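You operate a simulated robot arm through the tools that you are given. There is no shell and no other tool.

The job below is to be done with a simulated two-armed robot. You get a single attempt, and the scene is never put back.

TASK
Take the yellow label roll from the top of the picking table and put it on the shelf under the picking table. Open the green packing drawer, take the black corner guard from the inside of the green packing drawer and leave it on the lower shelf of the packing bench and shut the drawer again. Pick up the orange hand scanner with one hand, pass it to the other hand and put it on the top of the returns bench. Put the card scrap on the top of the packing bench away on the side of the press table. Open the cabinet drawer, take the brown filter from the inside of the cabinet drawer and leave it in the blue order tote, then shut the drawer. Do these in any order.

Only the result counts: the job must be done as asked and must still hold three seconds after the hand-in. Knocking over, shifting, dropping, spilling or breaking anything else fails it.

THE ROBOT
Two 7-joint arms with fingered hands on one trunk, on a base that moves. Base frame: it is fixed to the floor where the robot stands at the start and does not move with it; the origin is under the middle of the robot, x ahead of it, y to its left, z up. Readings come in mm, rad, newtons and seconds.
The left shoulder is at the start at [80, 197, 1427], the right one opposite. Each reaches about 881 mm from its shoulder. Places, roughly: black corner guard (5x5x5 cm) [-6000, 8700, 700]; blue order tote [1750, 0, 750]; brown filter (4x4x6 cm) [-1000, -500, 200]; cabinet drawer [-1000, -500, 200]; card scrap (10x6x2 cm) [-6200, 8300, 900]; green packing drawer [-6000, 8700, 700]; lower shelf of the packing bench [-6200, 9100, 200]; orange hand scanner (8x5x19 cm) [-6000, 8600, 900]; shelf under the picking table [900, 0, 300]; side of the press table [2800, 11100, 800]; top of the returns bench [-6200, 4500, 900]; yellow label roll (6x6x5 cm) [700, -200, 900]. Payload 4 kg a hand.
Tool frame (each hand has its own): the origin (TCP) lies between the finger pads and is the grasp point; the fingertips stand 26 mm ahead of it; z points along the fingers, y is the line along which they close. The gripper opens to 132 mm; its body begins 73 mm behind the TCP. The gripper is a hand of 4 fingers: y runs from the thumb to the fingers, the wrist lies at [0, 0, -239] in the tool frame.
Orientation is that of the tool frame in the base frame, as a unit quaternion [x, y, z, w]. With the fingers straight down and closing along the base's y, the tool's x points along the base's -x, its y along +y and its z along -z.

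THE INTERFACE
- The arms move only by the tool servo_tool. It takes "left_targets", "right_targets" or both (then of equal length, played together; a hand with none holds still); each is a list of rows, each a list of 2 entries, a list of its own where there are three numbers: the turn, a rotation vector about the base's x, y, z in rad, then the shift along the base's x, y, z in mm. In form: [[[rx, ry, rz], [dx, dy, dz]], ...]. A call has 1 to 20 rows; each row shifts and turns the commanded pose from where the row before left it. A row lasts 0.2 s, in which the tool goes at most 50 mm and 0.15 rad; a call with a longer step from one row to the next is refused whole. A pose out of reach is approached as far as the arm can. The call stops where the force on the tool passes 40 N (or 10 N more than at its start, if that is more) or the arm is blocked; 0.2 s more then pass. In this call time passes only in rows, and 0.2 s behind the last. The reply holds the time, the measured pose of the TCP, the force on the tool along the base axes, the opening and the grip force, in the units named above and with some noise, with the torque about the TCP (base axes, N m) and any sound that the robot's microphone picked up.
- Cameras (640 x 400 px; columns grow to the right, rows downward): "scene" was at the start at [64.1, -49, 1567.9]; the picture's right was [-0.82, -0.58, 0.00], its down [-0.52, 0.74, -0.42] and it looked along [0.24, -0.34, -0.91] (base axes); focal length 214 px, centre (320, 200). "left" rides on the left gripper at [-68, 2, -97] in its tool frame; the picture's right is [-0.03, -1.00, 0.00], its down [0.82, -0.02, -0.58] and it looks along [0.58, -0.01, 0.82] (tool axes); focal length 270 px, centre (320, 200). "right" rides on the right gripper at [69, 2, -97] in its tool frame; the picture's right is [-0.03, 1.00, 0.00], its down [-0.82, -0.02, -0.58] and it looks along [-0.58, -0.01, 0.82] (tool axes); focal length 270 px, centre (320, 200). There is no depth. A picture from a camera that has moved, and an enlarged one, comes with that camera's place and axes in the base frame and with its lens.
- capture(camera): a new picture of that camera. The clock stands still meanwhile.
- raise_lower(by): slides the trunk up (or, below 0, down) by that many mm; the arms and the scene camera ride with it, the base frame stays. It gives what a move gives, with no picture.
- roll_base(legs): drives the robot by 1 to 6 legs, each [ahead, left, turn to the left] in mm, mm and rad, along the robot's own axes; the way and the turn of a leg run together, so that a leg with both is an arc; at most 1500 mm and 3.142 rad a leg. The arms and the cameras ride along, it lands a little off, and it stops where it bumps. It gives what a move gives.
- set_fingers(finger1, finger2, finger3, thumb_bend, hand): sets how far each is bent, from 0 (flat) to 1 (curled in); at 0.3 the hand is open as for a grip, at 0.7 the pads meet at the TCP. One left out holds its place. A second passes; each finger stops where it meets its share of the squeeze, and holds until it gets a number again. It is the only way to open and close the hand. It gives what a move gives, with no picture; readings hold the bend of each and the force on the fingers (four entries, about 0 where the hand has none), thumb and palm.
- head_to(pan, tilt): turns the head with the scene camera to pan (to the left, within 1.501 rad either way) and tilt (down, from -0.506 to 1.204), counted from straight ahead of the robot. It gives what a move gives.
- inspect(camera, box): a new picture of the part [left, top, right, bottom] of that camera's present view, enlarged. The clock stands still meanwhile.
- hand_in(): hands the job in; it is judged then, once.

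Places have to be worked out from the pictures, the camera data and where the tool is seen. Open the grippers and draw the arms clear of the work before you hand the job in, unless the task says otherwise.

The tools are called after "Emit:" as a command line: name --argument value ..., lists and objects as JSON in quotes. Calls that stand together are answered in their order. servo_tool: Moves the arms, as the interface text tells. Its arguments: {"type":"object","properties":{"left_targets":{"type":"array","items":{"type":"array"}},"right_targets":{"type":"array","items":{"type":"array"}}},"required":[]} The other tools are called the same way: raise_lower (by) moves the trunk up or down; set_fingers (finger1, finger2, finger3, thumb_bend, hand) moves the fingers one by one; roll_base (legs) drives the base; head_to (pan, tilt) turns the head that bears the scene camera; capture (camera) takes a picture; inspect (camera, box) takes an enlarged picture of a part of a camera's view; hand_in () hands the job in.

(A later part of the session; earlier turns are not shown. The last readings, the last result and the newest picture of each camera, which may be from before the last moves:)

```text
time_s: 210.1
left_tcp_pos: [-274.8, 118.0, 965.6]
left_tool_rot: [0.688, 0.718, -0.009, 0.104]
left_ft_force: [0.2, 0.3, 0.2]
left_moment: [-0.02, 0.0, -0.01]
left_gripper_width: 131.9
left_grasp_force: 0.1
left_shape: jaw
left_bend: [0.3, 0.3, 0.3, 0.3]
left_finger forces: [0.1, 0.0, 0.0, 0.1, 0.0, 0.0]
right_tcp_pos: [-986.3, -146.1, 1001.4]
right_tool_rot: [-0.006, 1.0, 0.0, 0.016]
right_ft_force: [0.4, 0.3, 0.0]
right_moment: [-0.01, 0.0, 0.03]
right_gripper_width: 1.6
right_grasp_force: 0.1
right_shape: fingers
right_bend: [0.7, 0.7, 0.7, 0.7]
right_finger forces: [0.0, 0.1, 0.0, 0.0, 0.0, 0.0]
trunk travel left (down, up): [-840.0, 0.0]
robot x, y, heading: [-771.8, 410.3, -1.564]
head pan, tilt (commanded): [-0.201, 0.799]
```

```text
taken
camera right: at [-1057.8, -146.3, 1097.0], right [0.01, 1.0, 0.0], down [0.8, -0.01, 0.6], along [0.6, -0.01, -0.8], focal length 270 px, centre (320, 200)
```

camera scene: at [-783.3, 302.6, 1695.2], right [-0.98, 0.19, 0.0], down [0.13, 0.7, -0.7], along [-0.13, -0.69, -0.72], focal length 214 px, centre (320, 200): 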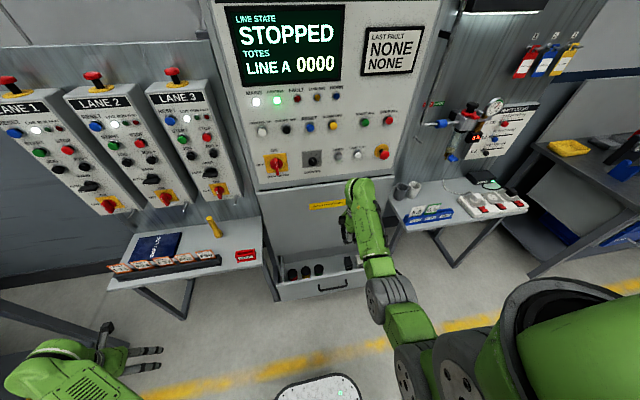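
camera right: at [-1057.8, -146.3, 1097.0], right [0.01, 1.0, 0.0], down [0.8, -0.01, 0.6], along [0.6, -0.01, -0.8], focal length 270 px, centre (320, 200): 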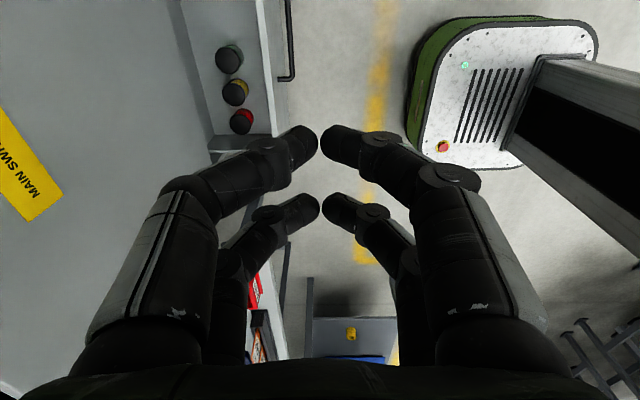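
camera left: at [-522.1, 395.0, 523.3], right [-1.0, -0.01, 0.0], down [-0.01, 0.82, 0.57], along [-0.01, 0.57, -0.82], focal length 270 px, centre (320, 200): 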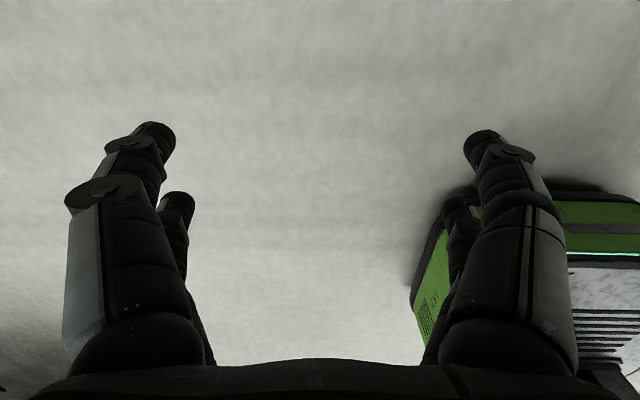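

The trunk step was over the limit, so the hand is still high. I back off 80 mm and lower in two steps.

Emit:
roll_base --legs '[[-80, 0, 0]]'

Emit:
raise_lower --by -400

Emit:
raise_lower --by -220

Emit:
capture --camera "scene"

Emit:
capture --camera "right"

```text
time_s: 211.1
left_tcp_pos: [-277.8, 186.6, 960.3]
left_tool_rot: [0.688, 0.719, -0.007, 0.1]
left_ft_force: [-0.1, -0.2, -0.1]
left_moment: [0.05, -0.02, 0.0]
left_gripper_width: 131.8
left_grasp_force: 0.1
left_shape: jaw
left_bend: [0.3, 0.3, 0.3, 0.3]
left_finger forces: [0.0, 0.0, 0.0, 0.0, 0.0, 0.0]
right_tcp_pos: [-986.0, -78.1, 996.2]
right_tool_rot: [-0.006, 1.0, 0.005, 0.017]
right_ft_force: [0.1, -0.7, -0.8]
right_moment: [0.1, -0.01, 0.02]
right_gripper_width: 1.2
right_grasp_force: 0.0
right_shape: fingers
right_bend: [0.7, 0.7, 0.7, 0.7]
right_finger forces: [0.0, 0.0, 0.1, 0.0, 0.0, 0.1]
trunk travel left (down, up): [-840.0, 0.0]
robot x, y, heading: [-770.1, 488.9, -1.564]
head pan, tilt (commanded): [-0.201, 0.799]
```

```text
time_s: 214.9
left_tcp_pos: [-276.9, 197.3, 564.7]
left_tool_rot: [0.688, 0.718, -0.01, 0.103]
left_ft_force: [-0.1, 0.5, -0.2]
left_moment: [0.0, 0.01, 0.01]
left_gripper_width: 131.8
left_grasp_force: 0.0
left_shape: jaw
left_bend: [0.3, 0.3, 0.3, 0.3]
left_finger forces: [0.0, 0.1, 0.0, 0.1, 0.0, 0.0]
right_tcp_pos: [-986.7, -69.2, 601.3]
right_tool_rot: [-0.006, 1.0, 0.0, 0.016]
right_ft_force: [0.6, -0.8, -0.6]
right_moment: [0.0, -0.02, 0.0]
right_gripper_width: 1.4
right_grasp_force: 0.0
right_shape: fingers
right_bend: [0.7, 0.7, 0.7, 0.7]
right_finger forces: [0.0, 0.0, 0.0, 0.0, 0.0, 0.1]
trunk travel left (down, up): [-440.0, 400.0]
robot x, y, heading: [-769.3, 487.3, -1.56]
head pan, tilt (commanded): [-0.201, 0.799]
```

```text
time_s: 217.3
left_tcp_pos: [-276.2, 196.5, 344.2]
left_tool_rot: [0.688, 0.718, -0.009, 0.103]
left_ft_force: [-0.3, 0.4, 0.4]
left_moment: [0.0, 0.01, -0.01]
left_gripper_width: 131.9
left_grasp_force: 0.2
left_shape: jaw
left_bend: [0.3, 0.3, 0.3, 0.3]
left_finger forces: [0.0, 0.0, 0.2, 0.0, 0.1, 0.0]
right_tcp_pos: [-986.2, -69.8, 382.1]
right_tool_rot: [-0.007, 1.0, 0.0, 0.017]
right_ft_force: [-0.3, -0.3, 1.1]
right_moment: [0.02, 0.01, -0.01]
right_gripper_width: 1.4
right_grasp_force: 0.1
right_shape: fingers
right_bend: [0.7, 0.7, 0.7, 0.7]
right_finger forces: [0.1, 0.0, 0.0, 0.0, 0.0, 0.0]
trunk travel left (down, up): [-220.0, 620.0]
robot x, y, heading: [-772.4, 492.1, -1.558]
head pan, tilt (commanded): [-0.201, 0.799]
```

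```text
taken
camera scene: at [-784.1, 379.3, 1075.0], right [-0.98, 0.19, 0.0], down [0.13, 0.7, -0.7], along [-0.13, -0.68, -0.72], focal length 214 px, centre (320, 200)
```

scene: 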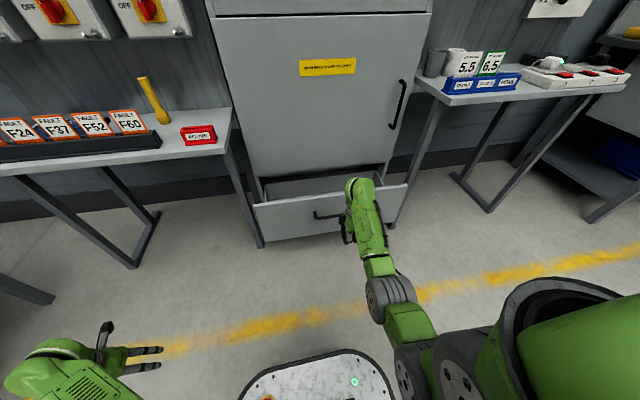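

```text
taken
camera right: at [-1058.4, -69.4, 476.8], right [0.01, 1.0, 0.0], down [0.8, -0.01, 0.6], along [0.6, -0.01, -0.8], focal length 270 px, centre (320, 200)
```

right: 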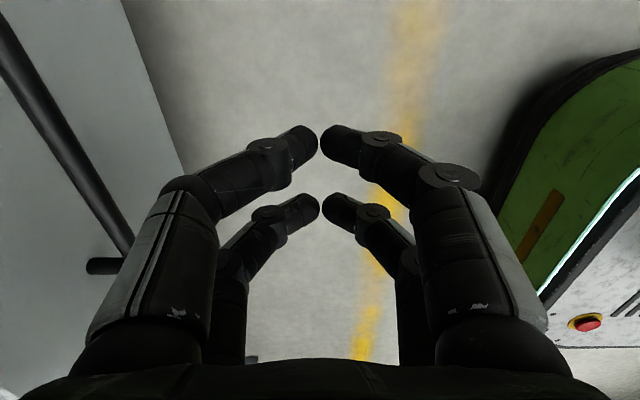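

The hand is in place in front of the panel, above the bar. I push by driving ahead; the force limit will stop me when the drawer is shut.

Emit:
roll_base --legs '[[300, 0, 0]]'

Emit:
capture --camera "scene"

Emit:
capture --camera "right"

```text
time_s: 219.3
left_tcp_pos: [-273.4, -92.3, 344.7]
left_tool_rot: [0.688, 0.718, -0.01, 0.104]
left_ft_force: [-0.1, -0.2, 0.6]
left_moment: [-0.02, 0.01, 0.0]
left_gripper_width: 132.1
left_grasp_force: 0.0
left_shape: jaw
left_bend: [0.3, 0.3, 0.3, 0.3]
left_finger forces: [0.0, 0.0, 0.0, 0.0, 0.0, 0.0]
right_tcp_pos: [-983.0, -360.0, 381.6]
right_tool_rot: [-0.006, 1.0, 0.001, 0.016]
right_ft_force: [0.2, -0.1, -0.1]
right_moment: [0.02, 0.02, -0.02]
right_gripper_width: 1.2
right_grasp_force: 0.1
right_shape: fingers
right_bend: [0.7, 0.7, 0.7, 0.7]
right_finger forces: [0.0, 0.0, 0.0, 0.0, 0.0, 0.1]
trunk travel left (down, up): [-220.0, 620.0]
robot x, y, heading: [-764.0, 200.1, -1.558]
head pan, tilt (commanded): [-0.201, 0.799]
```

```text
taken
camera scene: at [-780.5, 89.7, 1075.0], right [-0.98, 0.19, 0.0], down [0.13, 0.7, -0.7], along [-0.13, -0.68, -0.72], focal length 214 px, centre (320, 200)
```

scene: 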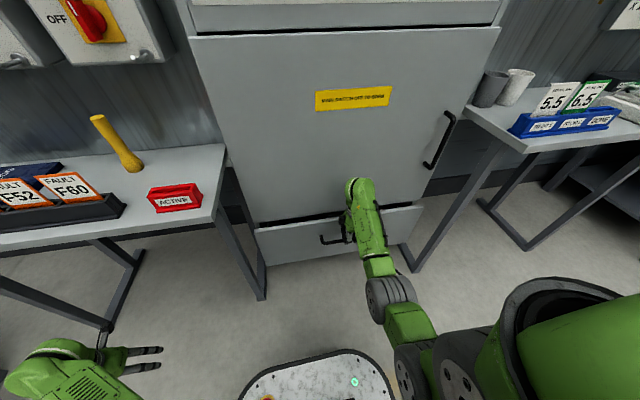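

```text
taken
camera right: at [-1054.3, -359.3, 476.6], right [0.01, 1.0, 0.0], down [0.8, -0.01, 0.6], along [0.6, -0.01, -0.8], focal length 270 px, centre (320, 200)
```

right: 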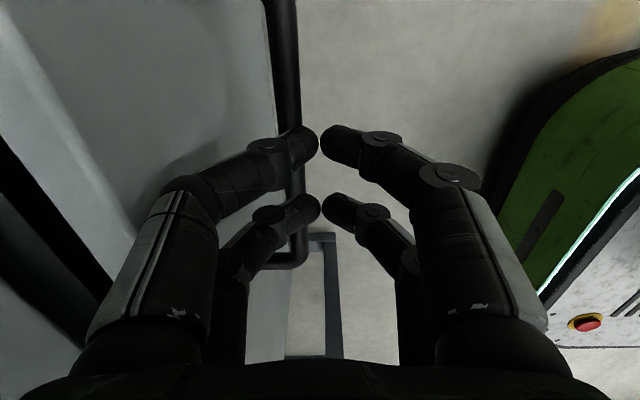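

The drawer is mostly shut. I push on until the force shows it closed.

Emit:
roll_base --legs '[[60, 0, 0]]'

Emit:
capture --camera "right"

Emit:
capture --camera "scene"

```text
time_s: 220.4
left_tcp_pos: [-273.1, -147.2, 346.0]
left_tool_rot: [0.688, 0.718, -0.01, 0.105]
left_ft_force: [0.3, 0.3, 0.0]
left_moment: [-0.05, 0.0, 0.0]
left_gripper_width: 132.0
left_grasp_force: 0.0
left_shape: jaw
left_bend: [0.3, 0.3, 0.3, 0.3]
left_finger forces: [0.0, 0.1, 0.0, 0.1, 0.0, 0.0]
right_tcp_pos: [-982.9, -405.3, 380.4]
right_tool_rot: [-0.006, 1.0, -0.001, 0.016]
right_ft_force: [0.8, 3.8, 1.6]
right_moment: [-0.16, 0.02, -0.05]
right_gripper_width: 0.3
right_grasp_force: 1.5
right_shape: fingers
right_bend: [0.7, 0.7, 0.7, 0.7]
right_finger forces: [0.0, 0.0, 0.0, 0.1, 3.6, 0.0]
trunk travel left (down, up): [-220.0, 620.0]
robot x, y, heading: [-764.9, 144.8, -1.569]
head pan, tilt (commanded): [-0.201, 0.799]
stopped in leg 1: the robot was blocked; the commanded pose is now the measured one
```

```text
taken
camera right: at [-1055.3, -405.3, 475.4], right [0.01, 1.0, 0.0], down [0.8, -0.01, 0.6], along [0.6, -0.01, -0.8], focal length 270 px, centre (320, 200)
```

right: 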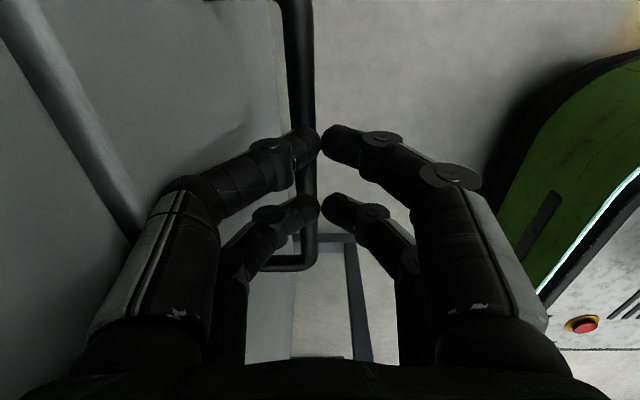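

```text
taken
camera scene: at [-780.3, 39.8, 1075.0], right [-0.98, 0.2, 0.0], down [0.14, 0.7, -0.7], along [-0.14, -0.68, -0.72], focal length 214 px, centre (320, 200)
```

scene: 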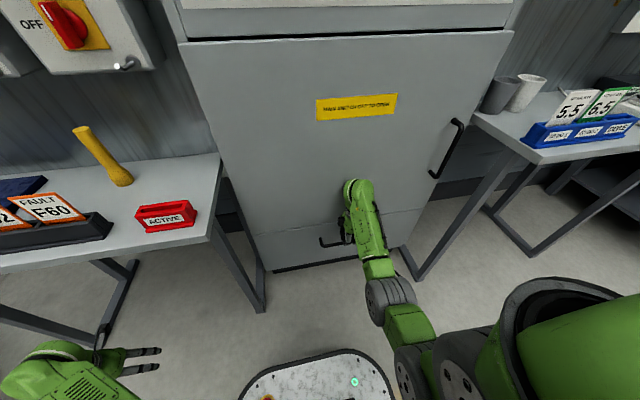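

Blocked at the expected spot. I enlarge to verify the drawer is flush.

Emit:
inspect --camera "scene" --box '[230, 160, 440, 290]'

Emit:
servo_tool --right_targets '[[[0, 0, 0], [0, -8, 0]], [[0, 0, 0], [0, -8, 0]]]'

```text
3.05 times, centred on (335, 225) of scene
camera zoom: at [-780.3, 39.8, 1075.0], right [-0.98, 0.2, 0.0], down [0.14, 0.7, -0.7], along [-0.14, -0.68, -0.72], focal length 654 px, centre (274, 124)
```

zoom: 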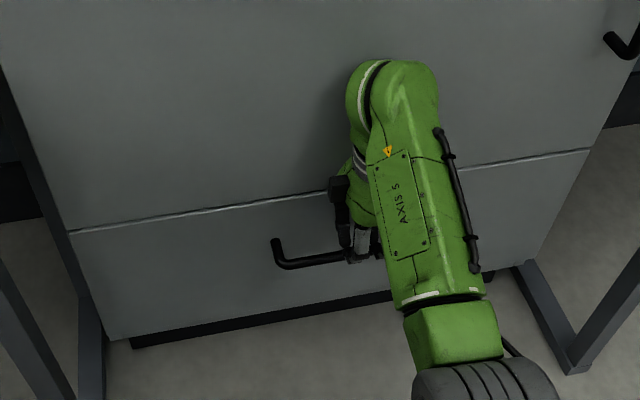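

```text
time_s: 221.0
left_tcp_pos: [-273.5, -138.1, 347.1]
left_tool_rot: [0.688, 0.718, -0.012, 0.105]
left_ft_force: [-0.3, 0.0, 0.0]
left_moment: [-0.06, 0.0, -0.04]
left_gripper_width: 131.6
left_grasp_force: 0.1
left_shape: jaw
left_bend: [0.3, 0.3, 0.3, 0.3]
left_finger forces: [0.1, 0.0, 0.0, 0.1, 0.0, 0.0]
right_tcp_pos: [-985.5, -405.4, 380.0]
right_tool_rot: [-0.006, 1.0, -0.001, 0.014]
right_ft_force: [2.1, 6.7, 0.8]
right_moment: [-0.18, 0.09, 0.01]
right_gripper_width: 0.0
right_grasp_force: 3.1
right_shape: fingers
right_bend: [0.7, 0.7, 0.7, 0.7]
right_finger forces: [0.0, 0.1, 0.0, 0.1, 6.6, 0.0]
trunk travel left (down, up): [-220.0, 620.0]
robot x, y, heading: [-763.8, 155.6, -1.579]
head pan, tilt (commanded): [-0.201, 0.799]
```

It looks flush, but I want to make sure; I back off and look from a clear spot.

Emit:
roll_base --legs '[[-260, 0, 0]]'

Emit:
head_to --pan -0.3 --tilt 0.65

Emit:
capture --camera "scene"

Emit:
inspect --camera "scene" --box '[200, 130, 400, 255]'

```text
time_s: 222.9
left_tcp_pos: [-271.5, 118.3, 347.2]
left_tool_rot: [0.687, 0.719, -0.009, 0.105]
left_ft_force: [-0.7, 0.7, 0.3]
left_moment: [-0.01, -0.02, 0.04]
left_gripper_width: 131.6
left_grasp_force: 0.0
left_shape: jaw
left_bend: [0.3, 0.3, 0.3, 0.3]
left_finger forces: [0.1, 0.1, 0.1, 0.1, 0.0, 0.0]
right_tcp_pos: [-983.0, -157.4, 378.6]
right_tool_rot: [-0.007, 1.0, 0.0, 0.015]
right_ft_force: [0.0, -0.9, 0.1]
right_moment: [-0.02, -0.01, -0.01]
right_gripper_width: 1.2
right_grasp_force: 0.1
right_shape: fingers
right_bend: [0.7, 0.7, 0.7, 0.7]
right_finger forces: [0.0, 0.0, 0.1, 0.0, 0.1, 0.1]
trunk travel left (down, up): [-220.0, 620.0]
robot x, y, heading: [-764.2, 412.0, -1.573]
head pan, tilt (commanded): [-0.201, 0.799]
```

```text
time_s: 223.6
left_tcp_pos: [-271.7, 117.2, 345.7]
left_tool_rot: [0.688, 0.718, -0.009, 0.105]
left_ft_force: [-0.5, 0.3, 0.2]
left_moment: [0.0, 0.04, 0.0]
left_gripper_width: 131.8
left_grasp_force: 0.1
left_shape: jaw
left_bend: [0.3, 0.3, 0.3, 0.3]
left_finger forces: [0.1, 0.1, 0.1, 0.0, 0.0, 0.1]
right_tcp_pos: [-983.3, -156.9, 378.2]
right_tool_rot: [-0.007, 1.0, 0.0, 0.016]
right_ft_force: [-0.9, 0.2, 0.8]
right_moment: [-0.03, -0.01, 0.03]
right_gripper_width: 1.4
right_grasp_force: 0.0
right_shape: fingers
right_bend: [0.7, 0.7, 0.7, 0.7]
right_finger forces: [0.1, 0.1, 0.0, 0.0, 0.0, 0.0]
trunk travel left (down, up): [-220.0, 620.0]
robot x, y, heading: [-764.6, 410.6, -1.567]
head pan, tilt (commanded): [-0.3, 0.649]
```

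```text
taken
camera scene: at [-790.5, 299.0, 1087.6], right [-0.96, 0.29, 0.0], down [0.18, 0.58, -0.8], along [-0.23, -0.76, -0.61], focal length 214 px, centre (320, 200)
```

scene: 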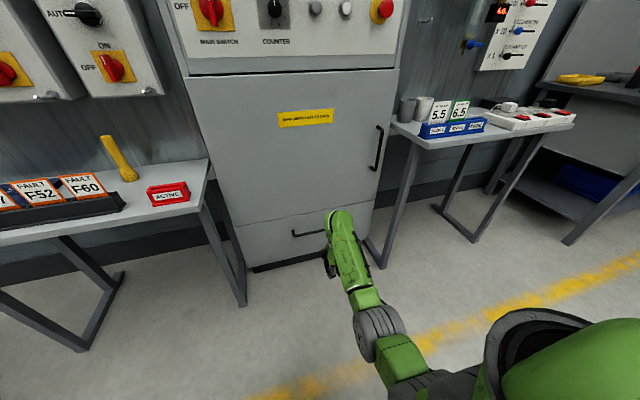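

```text
3.20 times, centred on (300, 192) of scene
camera zoom: at [-790.5, 299.0, 1087.6], right [-0.96, 0.29, 0.0], down [0.18, 0.58, -0.8], along [-0.23, -0.76, -0.61], focal length 686 px, centre (384, 224)
```

zoom: 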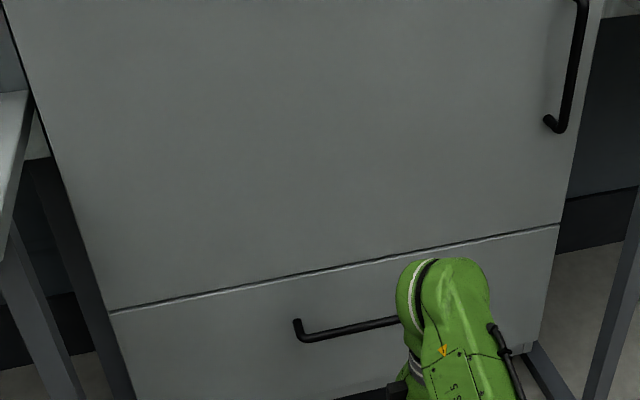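

The bar's position matches the closed state from before, so the drawer is shut. Next I head for the packing area: raise the trunk, back off, and turn to look north-west.

Emit:
raise_lower --by 400

Emit:
roll_base --legs '[[-800, 0, 0], [0, 0, -2.356]]'

Emit:
head_to --pan 0 --tilt 0.15

Emit:
capture --camera "scene"

```text
time_s: 227.4
left_tcp_pos: [-272.4, 119.4, 746.0]
left_tool_rot: [0.688, 0.718, -0.009, 0.104]
left_ft_force: [0.7, 0.9, 0.5]
left_moment: [0.01, -0.04, -0.01]
left_gripper_width: 131.7
left_grasp_force: 0.0
left_shape: jaw
left_bend: [0.3, 0.3, 0.3, 0.3]
left_finger forces: [0.1, 0.0, 0.0, 0.0, 0.1, 0.1]
right_tcp_pos: [-982.5, -156.4, 777.8]
right_tool_rot: [-0.006, 1.0, 0.0, 0.016]
right_ft_force: [-0.3, -0.2, -0.5]
right_moment: [0.02, -0.03, -0.01]
right_gripper_width: 1.5
right_grasp_force: 0.0
right_shape: fingers
right_bend: [0.7, 0.7, 0.7, 0.7]
right_finger forces: [0.1, 0.1, 0.0, 0.0, 0.1, 0.0]
trunk travel left (down, up): [-620.0, 220.0]
robot x, y, heading: [-764.3, 410.7, -1.568]
head pan, tilt (commanded): [-0.3, 0.649]
```

```text
time_s: 237.2
left_tcp_pos: [-1321.4, 1045.7, 746.4]
left_tool_rot: [0.929, -0.354, -0.1, 0.032]
left_ft_force: [0.7, -0.4, 0.3]
left_moment: [0.01, 0.0, 0.01]
left_gripper_width: 131.8
left_grasp_force: 0.1
left_shape: jaw
left_bend: [0.3, 0.3, 0.3, 0.3]
left_finger forces: [0.0, 0.0, 0.0, 0.0, 0.1, 0.0]
right_tcp_pos: [-1022.9, 1746.9, 779.7]
right_tool_rot: [0.919, 0.395, -0.015, 0.007]
right_ft_force: [0.8, 0.8, -0.4]
right_moment: [0.02, -0.02, -0.01]
right_gripper_width: 1.5
right_grasp_force: 0.0
right_shape: fingers
right_bend: [0.7, 0.7, 0.7, 0.7]
right_finger forces: [0.0, 0.1, 0.0, 0.1, 0.0, 0.0]
trunk travel left (down, up): [-620.0, 220.0]
robot x, y, heading: [-767.3, 1194.7, 2.375]
head pan, tilt (commanded): [-0.3, 0.649]
```

```text
time_s: 238.1
left_tcp_pos: [-1321.2, 1045.4, 746.5]
left_tool_rot: [0.929, -0.355, -0.101, 0.031]
left_ft_force: [0.2, 0.0, 0.4]
left_moment: [0.02, 0.0, 0.02]
left_gripper_width: 132.0
left_grasp_force: 0.0
left_shape: jaw
left_bend: [0.3, 0.3, 0.3, 0.3]
left_finger forces: [0.0, 0.0, 0.1, 0.0, 0.0, 0.1]
right_tcp_pos: [-1021.6, 1746.5, 777.0]
right_tool_rot: [0.919, 0.395, -0.014, 0.008]
right_ft_force: [0.7, 0.6, -0.5]
right_moment: [-0.03, 0.02, 0.03]
right_gripper_width: 1.4
right_grasp_force: 0.0
right_shape: fingers
right_bend: [0.7, 0.7, 0.7, 0.7]
right_finger forces: [0.1, 0.1, 0.1, 0.1, 0.0, 0.0]
trunk travel left (down, up): [-620.0, 220.0]
robot x, y, heading: [-767.5, 1193.2, 2.376]
head pan, tilt (commanded): [0.0, 0.15]
```

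```text
taken
camera scene: at [-856.8, 1279.2, 1533.3], right [0.7, 0.72, 0.0], down [0.11, -0.1, -0.99], along [-0.71, 0.69, -0.15], focal length 214 px, centre (320, 200)
```

scene: 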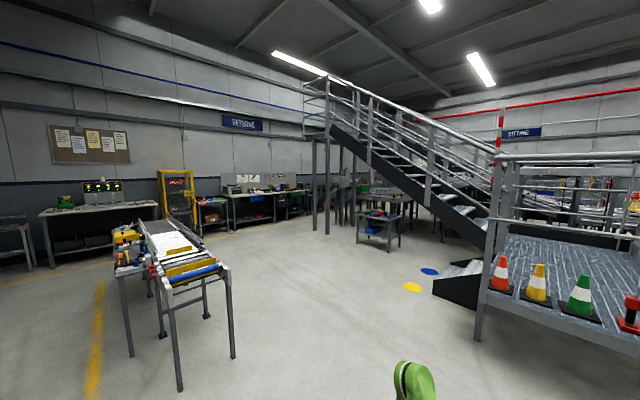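

The stairs run from about (-1500, 3900) to (-4300, 4900) and a conveyor lies at x<-2450, y 1470–1850; a corridor at y≈2700 leads west toward RETURNS. I turn to face west and drive into it in stages.

Emit:
roll_base --legs '[[0, 0, 0.766], [0, -1500, 0], [1300, 0, 0]]'

Emit:
head_to --pan -0.4 --tilt 0.15

Emit:
capture --camera "scene"

Emit:
head_to --pan 0.4 --tilt 0.25

Emit:
capture --camera "scene"

```text
time_s: 253.8
left_tcp_pos: [-2332.1, 2139.7, 747.1]
left_tool_rot: [0.993, 0.061, -0.078, 0.07]
left_ft_force: [0.0, 0.1, -0.1]
left_moment: [0.03, 0.0, 0.0]
left_gripper_width: 132.0
left_grasp_force: 0.1
left_shape: jaw
left_bend: [0.3, 0.3, 0.3, 0.3]
left_finger forces: [0.0, 0.0, 0.1, 0.0, 0.0, 0.1]
right_tcp_pos: [-2663.1, 2826.5, 779.3]
right_tool_rot: [0.674, 0.739, -0.01, 0.012]
right_ft_force: [-0.6, -0.7, -0.4]
right_moment: [-0.05, 0.02, -0.02]
right_gripper_width: 1.6
right_grasp_force: 0.2
right_shape: fingers
right_bend: [0.7, 0.7, 0.7, 0.7]
right_finger forces: [0.1, 0.0, 0.0, 0.0, 0.0, 0.1]
trunk travel left (down, up): [-620.0, 220.0]
robot x, y, heading: [-2077.4, 2658.2, -3.058]
head pan, tilt (commanded): [0.0, 0.15]
```

```text
time_s: 254.7
left_tcp_pos: [-2333.1, 2141.4, 746.0]
left_tool_rot: [0.993, 0.061, -0.077, 0.07]
left_ft_force: [-0.1, 0.1, 0.2]
left_moment: [0.06, 0.01, -0.02]
left_gripper_width: 131.8
left_grasp_force: 0.1
left_shape: jaw
left_bend: [0.3, 0.3, 0.3, 0.3]
left_finger forces: [0.0, 0.0, 0.0, 0.0, 0.1, 0.0]
right_tcp_pos: [-2662.1, 2827.3, 778.6]
right_tool_rot: [0.673, 0.74, -0.009, 0.013]
right_ft_force: [-0.4, -0.1, 0.1]
right_moment: [-0.01, 0.02, 0.0]
right_gripper_width: 1.2
right_grasp_force: 0.1
right_shape: fingers
right_bend: [0.7, 0.7, 0.7, 0.7]
right_finger forces: [0.1, 0.0, 0.0, 0.1, 0.0, 0.1]
trunk travel left (down, up): [-620.0, 220.0]
robot x, y, heading: [-2078.9, 2652.6, -3.056]
head pan, tilt (commanded): [-0.4, 0.15]
```

```text
taken
camera scene: at [-2197.6, 2681.0, 1533.4], right [0.31, 0.95, 0.0], down [0.14, -0.05, -0.99], along [-0.94, 0.31, -0.15], focal length 214 px, centre (320, 200)
```

scene: 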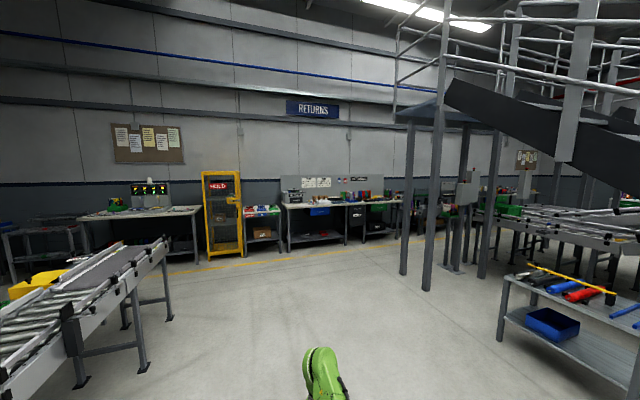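

```text
time_s: 255.8
left_tcp_pos: [-2333.2, 2139.1, 747.1]
left_tool_rot: [0.993, 0.061, -0.078, 0.071]
left_ft_force: [-0.7, -0.4, -0.2]
left_moment: [0.01, 0.03, -0.01]
left_gripper_width: 131.9
left_grasp_force: 0.0
left_shape: jaw
left_bend: [0.3, 0.3, 0.3, 0.3]
left_finger forces: [0.0, 0.1, 0.0, 0.0, 0.0, 0.0]
right_tcp_pos: [-2662.6, 2826.8, 777.0]
right_tool_rot: [0.673, 0.739, -0.01, 0.012]
right_ft_force: [0.2, 0.1, -0.6]
right_moment: [0.02, -0.02, -0.01]
right_gripper_width: 1.4
right_grasp_force: 0.2
right_shape: fingers
right_bend: [0.7, 0.7, 0.7, 0.7]
right_finger forces: [0.0, 0.1, 0.0, 0.0, 0.0, 0.1]
trunk travel left (down, up): [-620.0, 220.0]
robot x, y, heading: [-2074.8, 2654.2, -3.066]
head pan, tilt (commanded): [0.4, 0.25]
```

```text
taken
camera scene: at [-2192.2, 2608.9, 1524.1], right [-0.46, 0.89, 0.0], down [0.22, 0.11, -0.97], along [-0.86, -0.45, -0.25], focal length 214 px, centre (320, 200)
```

scene: 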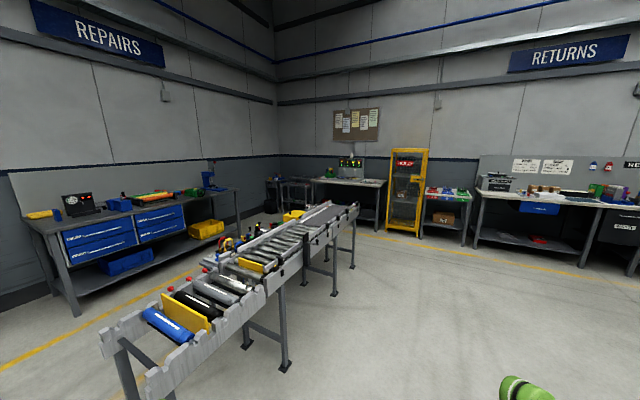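

The RETURNS bench is on the west wall (front x≈-5950) and the stair landing's legs stand at x≥-4625. I drive west along y≈2650 to x≈-5080 and turn north.

Emit:
roll_base --legs '[[0, 0, -0.076], [1500, 0, 0], [1500, 0, 0], [0, 0, -1.571]]'

Emit:
head_to --pan 0.3 --tilt 0.2

Emit:
capture --camera "scene"

Emit:
head_to --pan -0.3 --tilt 0.2

Emit:
capture --camera "scene"

```text
time_s: 274.7
left_tcp_pos: [-5566.6, 2964.6, 745.1]
left_tool_rot: [-0.703, 0.703, 0.104, 0.012]
left_ft_force: [-0.4, 0.6, 0.8]
left_moment: [0.0, 0.01, 0.01]
left_gripper_width: 131.7
left_grasp_force: 0.1
left_shape: jaw
left_bend: [0.3, 0.3, 0.3, 0.3]
left_finger forces: [0.0, 0.0, 0.0, 0.1, 0.1, 0.0]
right_tcp_pos: [-4845.2, 3210.3, 779.0]
right_tool_rot: [1.0, -0.014, -0.016, 0.001]
right_ft_force: [0.0, -0.3, 0.1]
right_moment: [0.01, -0.02, 0.01]
right_gripper_width: 1.3
right_grasp_force: 0.0
right_shape: fingers
right_bend: [0.7, 0.7, 0.7, 0.7]
right_finger forces: [0.0, 0.0, 0.0, 0.0, 0.0, 0.1]
trunk travel left (down, up): [-620.0, 220.0]
robot x, y, heading: [-5088.4, 2647.6, 1.524]
head pan, tilt (commanded): [0.4, 0.25]
```

```text
time_s: 275.4
left_tcp_pos: [-5566.7, 2964.7, 746.2]
left_tool_rot: [-0.703, 0.703, 0.105, 0.012]
left_ft_force: [0.2, -0.2, -1.0]
left_moment: [0.01, 0.02, -0.01]
left_gripper_width: 132.1
left_grasp_force: 0.1
left_shape: jaw
left_bend: [0.3, 0.3, 0.3, 0.3]
left_finger forces: [0.0, 0.1, 0.0, 0.0, 0.0, 0.0]
right_tcp_pos: [-4844.1, 3208.6, 777.3]
right_tool_rot: [1.0, -0.015, -0.016, 0.001]
right_ft_force: [0.3, 0.3, 0.2]
right_moment: [0.0, -0.01, 0.01]
right_gripper_width: 1.5
right_grasp_force: 0.0
right_shape: fingers
right_bend: [0.7, 0.7, 0.7, 0.7]
right_finger forces: [0.1, 0.1, 0.0, 0.0, 0.0, 0.1]
trunk travel left (down, up): [-620.0, 220.0]
robot x, y, heading: [-5087.8, 2652.4, 1.529]
head pan, tilt (commanded): [0.3, 0.201]
```

```text
taken
camera scene: at [-5111.8, 2771.1, 1528.7], right [0.97, 0.26, 0.0], down [0.05, -0.19, -0.98], along [-0.25, 0.95, -0.2], focal length 214 px, centre (320, 200)
```

scene: 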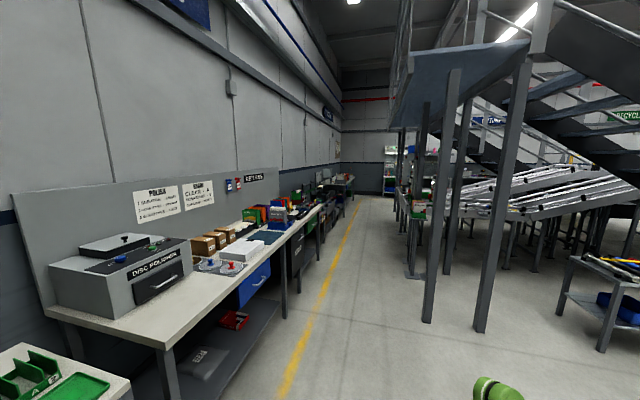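

```text
time_s: 276.4
left_tcp_pos: [-5567.6, 2964.5, 745.8]
left_tool_rot: [0.704, -0.703, -0.104, -0.012]
left_ft_force: [0.0, 0.3, -0.6]
left_moment: [-0.01, 0.02, 0.03]
left_gripper_width: 132.0
left_grasp_force: 0.1
left_shape: jaw
left_bend: [0.3, 0.3, 0.3, 0.3]
left_finger forces: [0.0, 0.1, 0.0, 0.1, 0.0, 0.1]
right_tcp_pos: [-4845.4, 3209.1, 778.5]
right_tool_rot: [1.0, -0.015, -0.016, 0.001]
right_ft_force: [-0.6, 0.5, 0.2]
right_moment: [0.0, -0.01, -0.01]
right_gripper_width: 1.2
right_grasp_force: 0.0
right_shape: fingers
right_bend: [0.7, 0.7, 0.7, 0.7]
right_finger forces: [0.0, 0.0, 0.0, 0.0, 0.1, 0.0]
trunk travel left (down, up): [-620.0, 220.0]
robot x, y, heading: [-5083.6, 2650.3, 1.53]
head pan, tilt (commanded): [-0.3, 0.201]
```

```text
taken
camera scene: at [-5056.9, 2768.9, 1528.7], right [0.94, -0.33, 0.0], down [-0.07, -0.19, -0.98], along [0.33, 0.92, -0.2], focal length 214 px, centre (320, 200)
```

scene: 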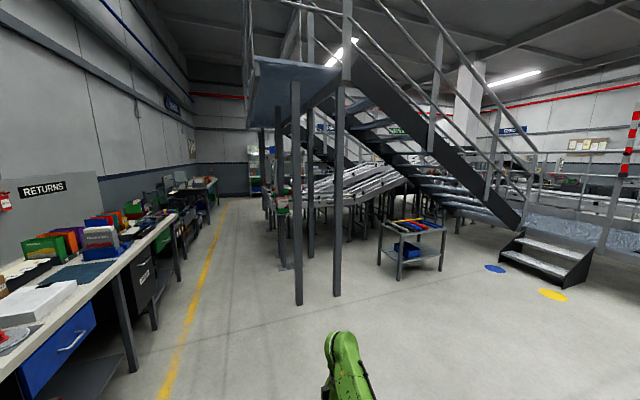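

The aisle north between the bench row (x≈-5850) and the landing legs (x≥-4625) is clear. I straighten the heading and drive north 4.2 m.

Emit:
roll_base --legs '[[0, 0, 0.045], [1400, 0, 0], [1400, 0, 0], [1400, 0, 0]]'

Emit:
head_to --pan 0.5 --tilt 0.25

Emit:
capture --camera "scene"

Emit:
head_to --pan -0.3 --tilt 0.2

Emit:
capture --camera "scene"

```text
time_s: 297.0
left_tcp_pos: [-5707.6, 7123.1, 745.2]
left_tool_rot: [0.741, -0.663, -0.105, -0.006]
left_ft_force: [-0.5, 0.3, 0.0]
left_moment: [0.01, 0.01, -0.02]
left_gripper_width: 131.8
left_grasp_force: 0.1
left_shape: jaw
left_bend: [0.3, 0.3, 0.3, 0.3]
left_finger forces: [0.1, 0.1, 0.0, 0.1, 0.0, 0.1]
right_tcp_pos: [-5017.5, 7446.0, 778.2]
right_tool_rot: [0.999, 0.042, -0.016, 0.001]
right_ft_force: [-0.3, 0.7, 0.5]
right_moment: [-0.05, 0.02, 0.02]
right_gripper_width: 1.2
right_grasp_force: 0.1
right_shape: fingers
right_bend: [0.7, 0.7, 0.7, 0.7]
right_finger forces: [0.0, 0.0, 0.0, 0.0, 0.0, 0.0]
trunk travel left (down, up): [-620.0, 220.0]
robot x, y, heading: [-5199.8, 6864.0, 1.642]
head pan, tilt (commanded): [-0.3, 0.201]
```

```text
time_s: 298.1
left_tcp_pos: [-5707.7, 7123.9, 746.3]
left_tool_rot: [0.741, -0.663, -0.105, -0.005]
left_ft_force: [1.0, -1.3, -0.3]
left_moment: [0.01, -0.03, 0.01]
left_gripper_width: 131.8
left_grasp_force: 0.0
left_shape: jaw
left_bend: [0.3, 0.3, 0.3, 0.3]
left_finger forces: [0.0, 0.0, 0.0, 0.0, 0.0, 0.0]
right_tcp_pos: [-5018.6, 7446.0, 778.4]
right_tool_rot: [0.999, 0.042, -0.015, 0.002]
right_ft_force: [-0.2, -0.5, -0.1]
right_moment: [0.01, -0.04, 0.02]
right_gripper_width: 1.7
right_grasp_force: 0.0
right_shape: fingers
right_bend: [0.7, 0.7, 0.7, 0.7]
right_finger forces: [0.0, 0.0, 0.0, 0.0, 0.0, 0.0]
trunk travel left (down, up): [-620.0, 220.0]
robot x, y, heading: [-5197.8, 6863.4, 1.641]
head pan, tilt (commanded): [0.499, 0.25]
```

```text
taken
camera scene: at [-5250.7, 6973.3, 1524.1], right [0.84, 0.54, 0.0], down [0.13, -0.21, -0.97], along [-0.52, 0.82, -0.25], focal length 214 px, centre (320, 200)
```

scene: 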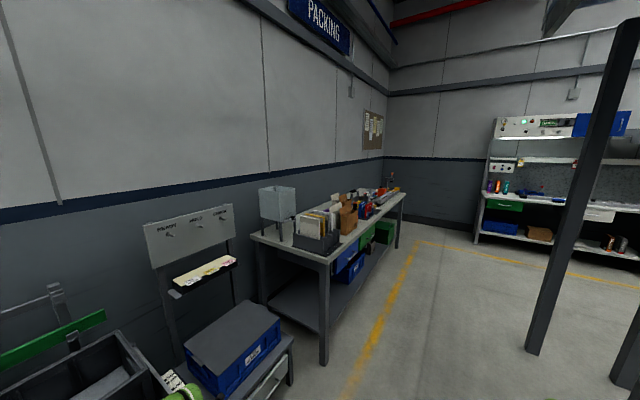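

```text
time_s: 299.2
left_tcp_pos: [-5708.2, 7124.4, 745.5]
left_tool_rot: [0.741, -0.663, -0.106, -0.005]
left_ft_force: [-0.4, -0.5, 0.3]
left_moment: [-0.04, 0.0, 0.0]
left_gripper_width: 131.8
left_grasp_force: 0.1
left_shape: jaw
left_bend: [0.3, 0.3, 0.3, 0.3]
left_finger forces: [0.0, 0.1, 0.1, 0.0, 0.0, 0.1]
right_tcp_pos: [-5018.2, 7446.3, 779.3]
right_tool_rot: [0.999, 0.041, -0.016, 0.001]
right_ft_force: [0.6, 0.8, 0.9]
right_moment: [-0.01, -0.03, -0.03]
right_gripper_width: 1.3
right_grasp_force: 0.0
right_shape: fingers
right_bend: [0.7, 0.7, 0.7, 0.7]
right_finger forces: [0.0, 0.0, 0.0, 0.0, 0.0, 0.1]
trunk travel left (down, up): [-620.0, 220.0]
robot x, y, heading: [-5195.5, 6865.6, 1.635]
head pan, tilt (commanded): [-0.3, 0.201]
```

```text
taken
camera scene: at [-5179.3, 6985.4, 1528.7], right [0.97, -0.23, 0.0], down [-0.05, -0.19, -0.98], along [0.22, 0.95, -0.2], focal length 214 px, centre (320, 200)
```

scene: 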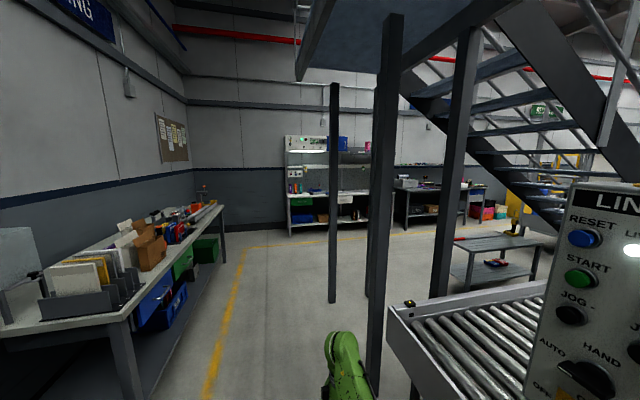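

I'm in the packing aisle; the packing bench spans about y 8000–10200 with its front near x -5880, and posts stand at x≈-4590. I shift slightly east for clearance and drive on to about (-5050, 8550).

Emit:
roll_base --legs '[[0, -150, 0], [830, -52, 0], [840, -52, 0]]'

Emit:
head_to --pan 1.2 --tilt 0.35

Emit:
capture --camera "scene"

Emit:
head_to --pan -0.4 --tilt 0.3

Emit:
capture --camera "scene"

```text
time_s: 308.8
left_tcp_pos: [-5573.8, 8822.4, 745.8]
left_tool_rot: [0.743, -0.661, -0.105, -0.005]
left_ft_force: [0.3, 0.4, 0.0]
left_moment: [0.02, 0.0, 0.01]
left_gripper_width: 131.8
left_grasp_force: 0.1
left_shape: jaw
left_bend: [0.3, 0.3, 0.3, 0.3]
left_finger forces: [0.1, 0.0, 0.0, 0.0, 0.1, 0.0]
right_tcp_pos: [-4884.4, 9148.0, 778.0]
right_tool_rot: [0.999, 0.043, -0.016, 0.001]
right_ft_force: [-0.3, 1.1, -1.0]
right_moment: [0.0, -0.02, 0.0]
right_gripper_width: 1.3
right_grasp_force: 0.0
right_shape: fingers
right_bend: [0.7, 0.7, 0.7, 0.7]
right_finger forces: [0.0, 0.0, 0.0, 0.0, 0.0, 0.0]
trunk travel left (down, up): [-620.0, 220.0]
robot x, y, heading: [-5062.6, 8565.3, 1.645]
head pan, tilt (commanded): [-0.3, 0.201]
```

```text
time_s: 310.4
left_tcp_pos: [-5574.1, 8822.4, 745.3]
left_tool_rot: [0.743, -0.661, -0.105, -0.005]
left_ft_force: [0.5, 0.4, -0.2]
left_moment: [-0.01, -0.02, -0.03]
left_gripper_width: 131.6
left_grasp_force: 0.1
left_shape: jaw
left_bend: [0.3, 0.3, 0.3, 0.3]
left_finger forces: [0.1, 0.1, 0.0, 0.1, 0.0, 0.0]
right_tcp_pos: [-4884.7, 9148.7, 778.4]
right_tool_rot: [0.999, 0.042, -0.015, 0.001]
right_ft_force: [0.2, -0.9, -0.5]
right_moment: [0.0, 0.03, 0.0]
right_gripper_width: 1.3
right_grasp_force: 0.0
right_shape: fingers
right_bend: [0.7, 0.7, 0.7, 0.7]
right_finger forces: [0.1, 0.1, 0.0, 0.0, 0.1, 0.0]
trunk travel left (down, up): [-620.0, 220.0]
robot x, y, heading: [-5058.8, 8564.1, 1.646]
head pan, tilt (commanded): [1.201, 0.351]
```

```text
taken
camera scene: at [-5153.8, 8622.7, 1514.7], right [0.29, 0.96, 0.0], down [0.33, -0.1, -0.94], along [-0.9, 0.27, -0.34], focal length 214 px, centre (320, 200)
```

scene: 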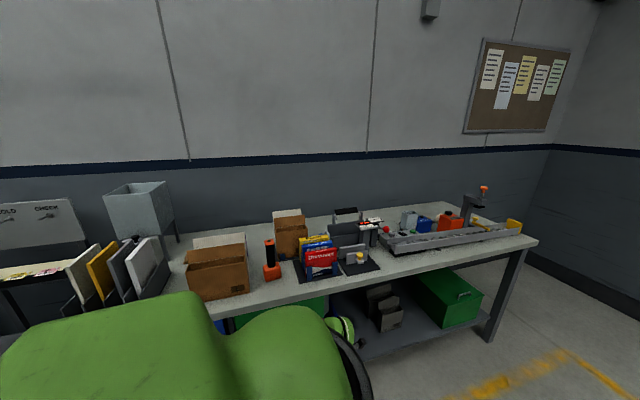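

```text
time_s: 312.1
left_tcp_pos: [-5574.2, 8822.6, 746.6]
left_tool_rot: [0.742, -0.662, -0.106, -0.006]
left_ft_force: [0.4, 0.1, -0.2]
left_moment: [-0.02, -0.03, 0.02]
left_gripper_width: 131.9
left_grasp_force: 0.0
left_shape: jaw
left_bend: [0.3, 0.3, 0.3, 0.3]
left_finger forces: [0.1, 0.0, 0.0, 0.0, 0.1, 0.0]
right_tcp_pos: [-4884.3, 9148.7, 778.9]
right_tool_rot: [0.999, 0.044, -0.016, 0.001]
right_ft_force: [-0.5, -0.3, 0.0]
right_moment: [0.0, 0.0, -0.05]
right_gripper_width: 1.1
right_grasp_force: 0.1
right_shape: fingers
right_bend: [0.7, 0.7, 0.7, 0.7]
right_finger forces: [0.0, 0.0, 0.1, 0.1, 0.0, 0.0]
trunk travel left (down, up): [-620.0, 220.0]
robot x, y, heading: [-5062.1, 8565.2, 1.646]
head pan, tilt (commanded): [-0.4, 0.3]
```

```text
taken
camera scene: at [-5035.0, 8684.2, 1519.4], right [0.95, -0.32, 0.0], down [-0.09, -0.28, -0.96], along [0.3, 0.91, -0.3], focal length 214 px, centre (320, 200)
```

scene: 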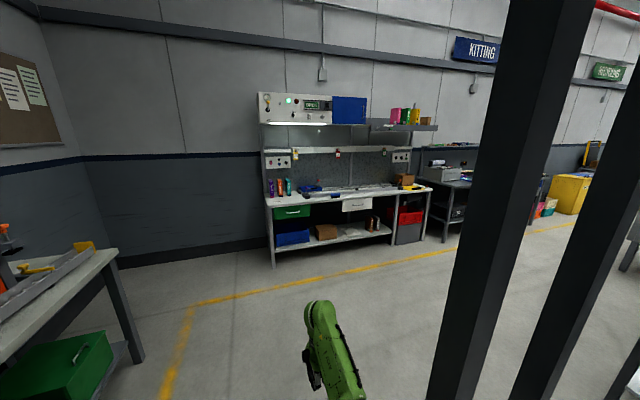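

The packing bench lies to my left with boxes and the orange scanner standing on it. I turn to face west.

Emit:
roll_base --legs '[[0, 0, 1.497]]'

Emit:
head_to --pan 0.0 --tilt 0.55

Emit:
capture --camera "scene"

```text
time_s: 316.1
left_tcp_pos: [-5363.0, 8077.2, 746.9]
left_tool_rot: [0.994, 0.015, -0.081, 0.067]
left_ft_force: [0.3, -0.5, -0.1]
left_moment: [-0.01, -0.02, 0.0]
left_gripper_width: 131.8
left_grasp_force: 0.0
left_shape: jaw
left_bend: [0.3, 0.3, 0.3, 0.3]
left_finger forces: [0.1, 0.0, 0.0, 0.0, 0.0, 0.1]
right_tcp_pos: [-5627.9, 8791.1, 777.8]
right_tool_rot: [0.707, 0.707, -0.01, 0.011]
right_ft_force: [0.3, -0.3, 0.7]
right_moment: [0.01, 0.04, 0.01]
right_gripper_width: 1.1
right_grasp_force: 0.0
right_shape: fingers
right_bend: [0.7, 0.7, 0.7, 0.7]
right_finger forces: [0.0, 0.0, 0.0, 0.0, 0.0, 0.2]
trunk travel left (down, up): [-620.0, 220.0]
robot x, y, heading: [-5064.8, 8563.2, 3.132]
head pan, tilt (commanded): [-0.4, 0.3]
```

```text
time_s: 317.0
left_tcp_pos: [-5361.9, 8076.1, 746.0]
left_tool_rot: [0.994, 0.015, -0.081, 0.067]
left_ft_force: [-0.9, -0.1, -0.7]
left_moment: [0.01, 0.0, -0.02]
left_gripper_width: 131.9
left_grasp_force: 0.1
left_shape: jaw
left_bend: [0.3, 0.3, 0.3, 0.3]
left_finger forces: [0.0, 0.1, 0.0, 0.0, 0.0, 0.0]
right_tcp_pos: [-5628.0, 8790.9, 779.2]
right_tool_rot: [0.707, 0.707, -0.011, 0.011]
right_ft_force: [0.4, -0.2, 0.5]
right_moment: [-0.01, -0.03, 0.01]
right_gripper_width: 1.2
right_grasp_force: 0.0
right_shape: fingers
right_bend: [0.7, 0.7, 0.7, 0.7]
right_finger forces: [0.0, 0.1, 0.0, 0.1, 0.0, 0.0]
trunk travel left (down, up): [-620.0, 220.0]
robot x, y, heading: [-5060.3, 8564.0, 3.136]
head pan, tilt (commanded): [0.0, 0.55]
```

```text
taken
camera scene: at [-5182.4, 8567.1, 1496.5], right [0.01, 1.0, 0.0], down [0.52, -0.01, -0.85], along [-0.85, 0.01, -0.52], focal length 214 px, centre (320, 200)
```

scene: 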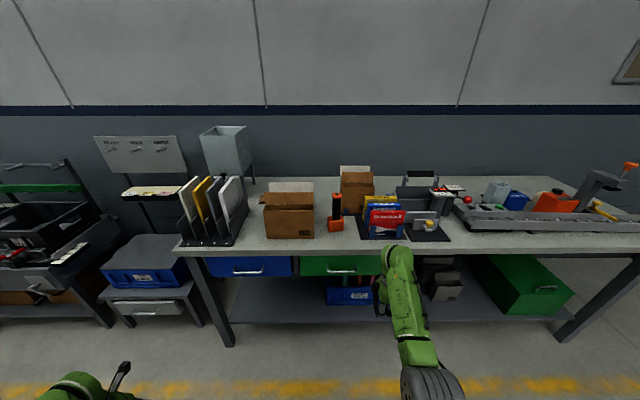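

I see the blue and green drawers under the bench's front, the scanner at (336, 210), and boxes. I enlarge the table top to find the card scrap.

Emit:
inspect --camera "scene" --box '[170, 150, 330, 260]'

Emit:
inspect --camera "scene" --box '[290, 150, 450, 260]'

```text
3.64 times, centred on (250, 205) of scene
camera zoom: at [-5182.4, 8567.1, 1496.5], right [0.01, 1.0, 0.0], down [0.52, -0.01, -0.85], along [-0.85, 0.01, -0.52], focal length 780 px, centre (574, 182)
```

zoom: 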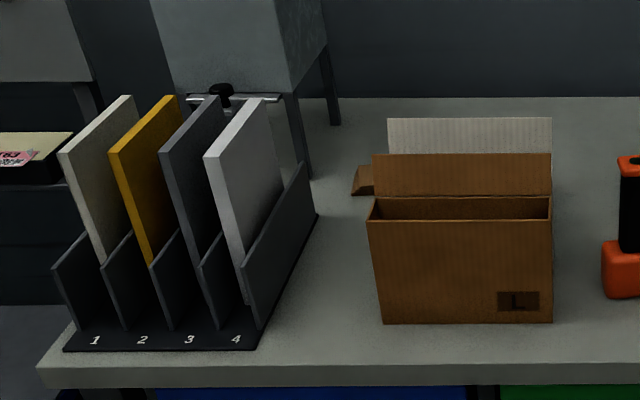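

```text
3.64 times, centred on (370, 205) of scene
camera zoom: at [-5182.4, 8567.1, 1496.5], right [0.01, 1.0, 0.0], down [0.52, -0.01, -0.85], along [-0.85, 0.01, -0.52], focal length 780 px, centre (138, 182)
```

zoom: 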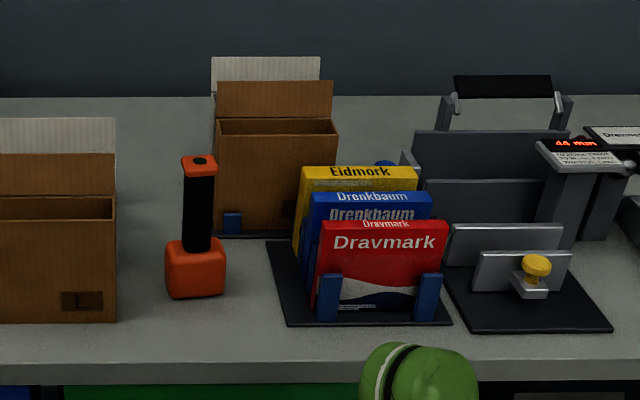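

The card scrap peeks out behind the left cardboard box. I enlarge the green drawer's handle next.

Emit:
inspect --camera "scene" --box '[280, 240, 420, 330]'

Emit:
capture --camera "right"

```text
4.44 times, centred on (350, 285) of scene
camera zoom: at [-5182.4, 8567.1, 1496.5], right [0.01, 1.0, 0.0], down [0.52, -0.01, -0.85], along [-0.85, 0.01, -0.52], focal length 953 px, centre (187, -178)
```

zoom: 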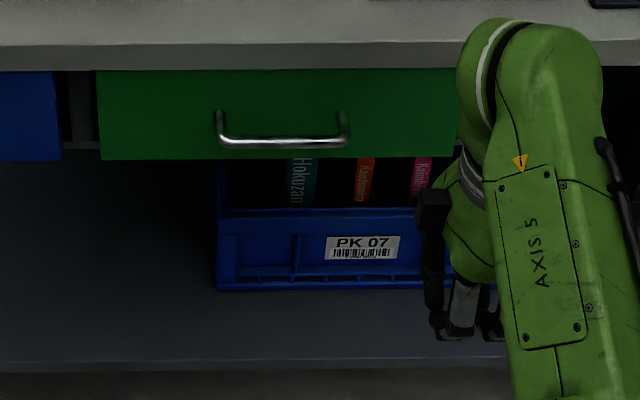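

```text
taken
camera right: at [-5626.6, 8862.6, 873.4], right [1.0, -0.03, 0.0], down [-0.02, -0.8, 0.6], along [-0.01, -0.6, -0.8], focal length 270 px, centre (320, 200)
```

right: 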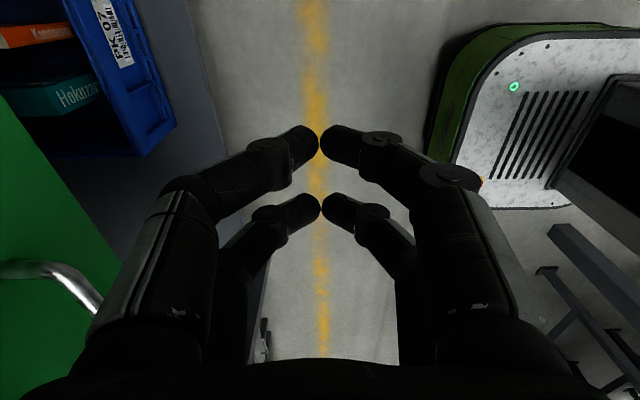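

The bar handle is near [-5795, 8664, 768], 125 mm long along y. I pitch the right hand up to point at it (about 10° below horizontal), raising it relative to the shoulder at the same time.

Emit:
servo_tool --right_targets '[[[0, 0.14, 0], [0, 0, 14]], [[0, 0.14, 0], [0, 0, 14]], [[0, 0.14, 0], [0, 0, 14]], [[0, 0.14, 0], [0, 0, 14]], [[0, 0.14, 0], [0, 0, 14]], [[0, 0.14, 0], [0, 0, 14]], [[0, 0.14, 0], [0, 0, 14]], [[0, 0.14, 0], [0, 0, 14]], [[0, 0.14, 0], [0, 0, 14]], [[0, 0.14, 0], [0, 0, 14]]]'

Emit:
capture --camera "scene"

```text
time_s: 319.2
left_tcp_pos: [-5362.1, 8077.0, 746.8]
left_tool_rot: [0.994, 0.015, -0.082, 0.067]
left_ft_force: [-0.7, 0.8, -0.5]
left_moment: [0.03, 0.01, -0.01]
left_gripper_width: 131.7
left_grasp_force: 0.0
left_shape: jaw
left_bend: [0.3, 0.3, 0.3, 0.3]
left_finger forces: [0.1, 0.1, 0.0, 0.1, 0.0, 0.1]
right_tcp_pos: [-5627.0, 8737.6, 925.7]
right_tool_rot: [0.537, 0.546, -0.462, -0.448]
right_ft_force: [-0.1, -0.2, -1.0]
right_moment: [0.02, 0.02, -0.02]
right_gripper_width: 1.1
right_grasp_force: 0.1
right_shape: fingers
right_bend: [0.7, 0.7, 0.7, 0.7]
right_finger forces: [0.0, 0.1, 0.0, 0.0, 0.0, 0.1]
right hand out of reach, approached as far as the arm can: row 7, 8, 9, 10
trunk travel left (down, up): [-620.0, 220.0]
robot x, y, heading: [-5059.9, 8565.8, 3.123]
head pan, tilt (commanded): [0.0, 0.55]
```

```text
taken
camera scene: at [-5182.3, 8567.2, 1496.5], right [0.01, 1.0, 0.0], down [0.52, -0.01, -0.85], along [-0.85, 0.01, -0.52], focal length 214 px, centre (320, 200)
```

scene: 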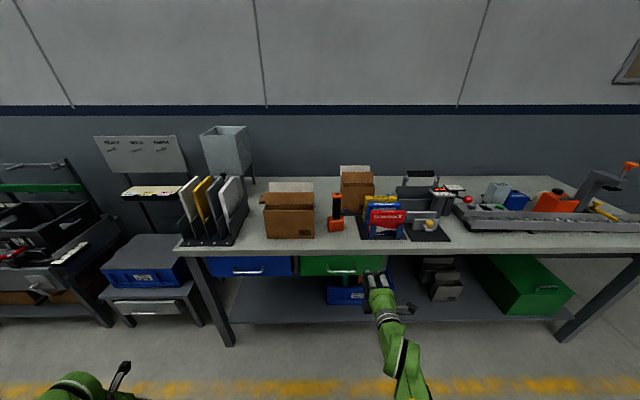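

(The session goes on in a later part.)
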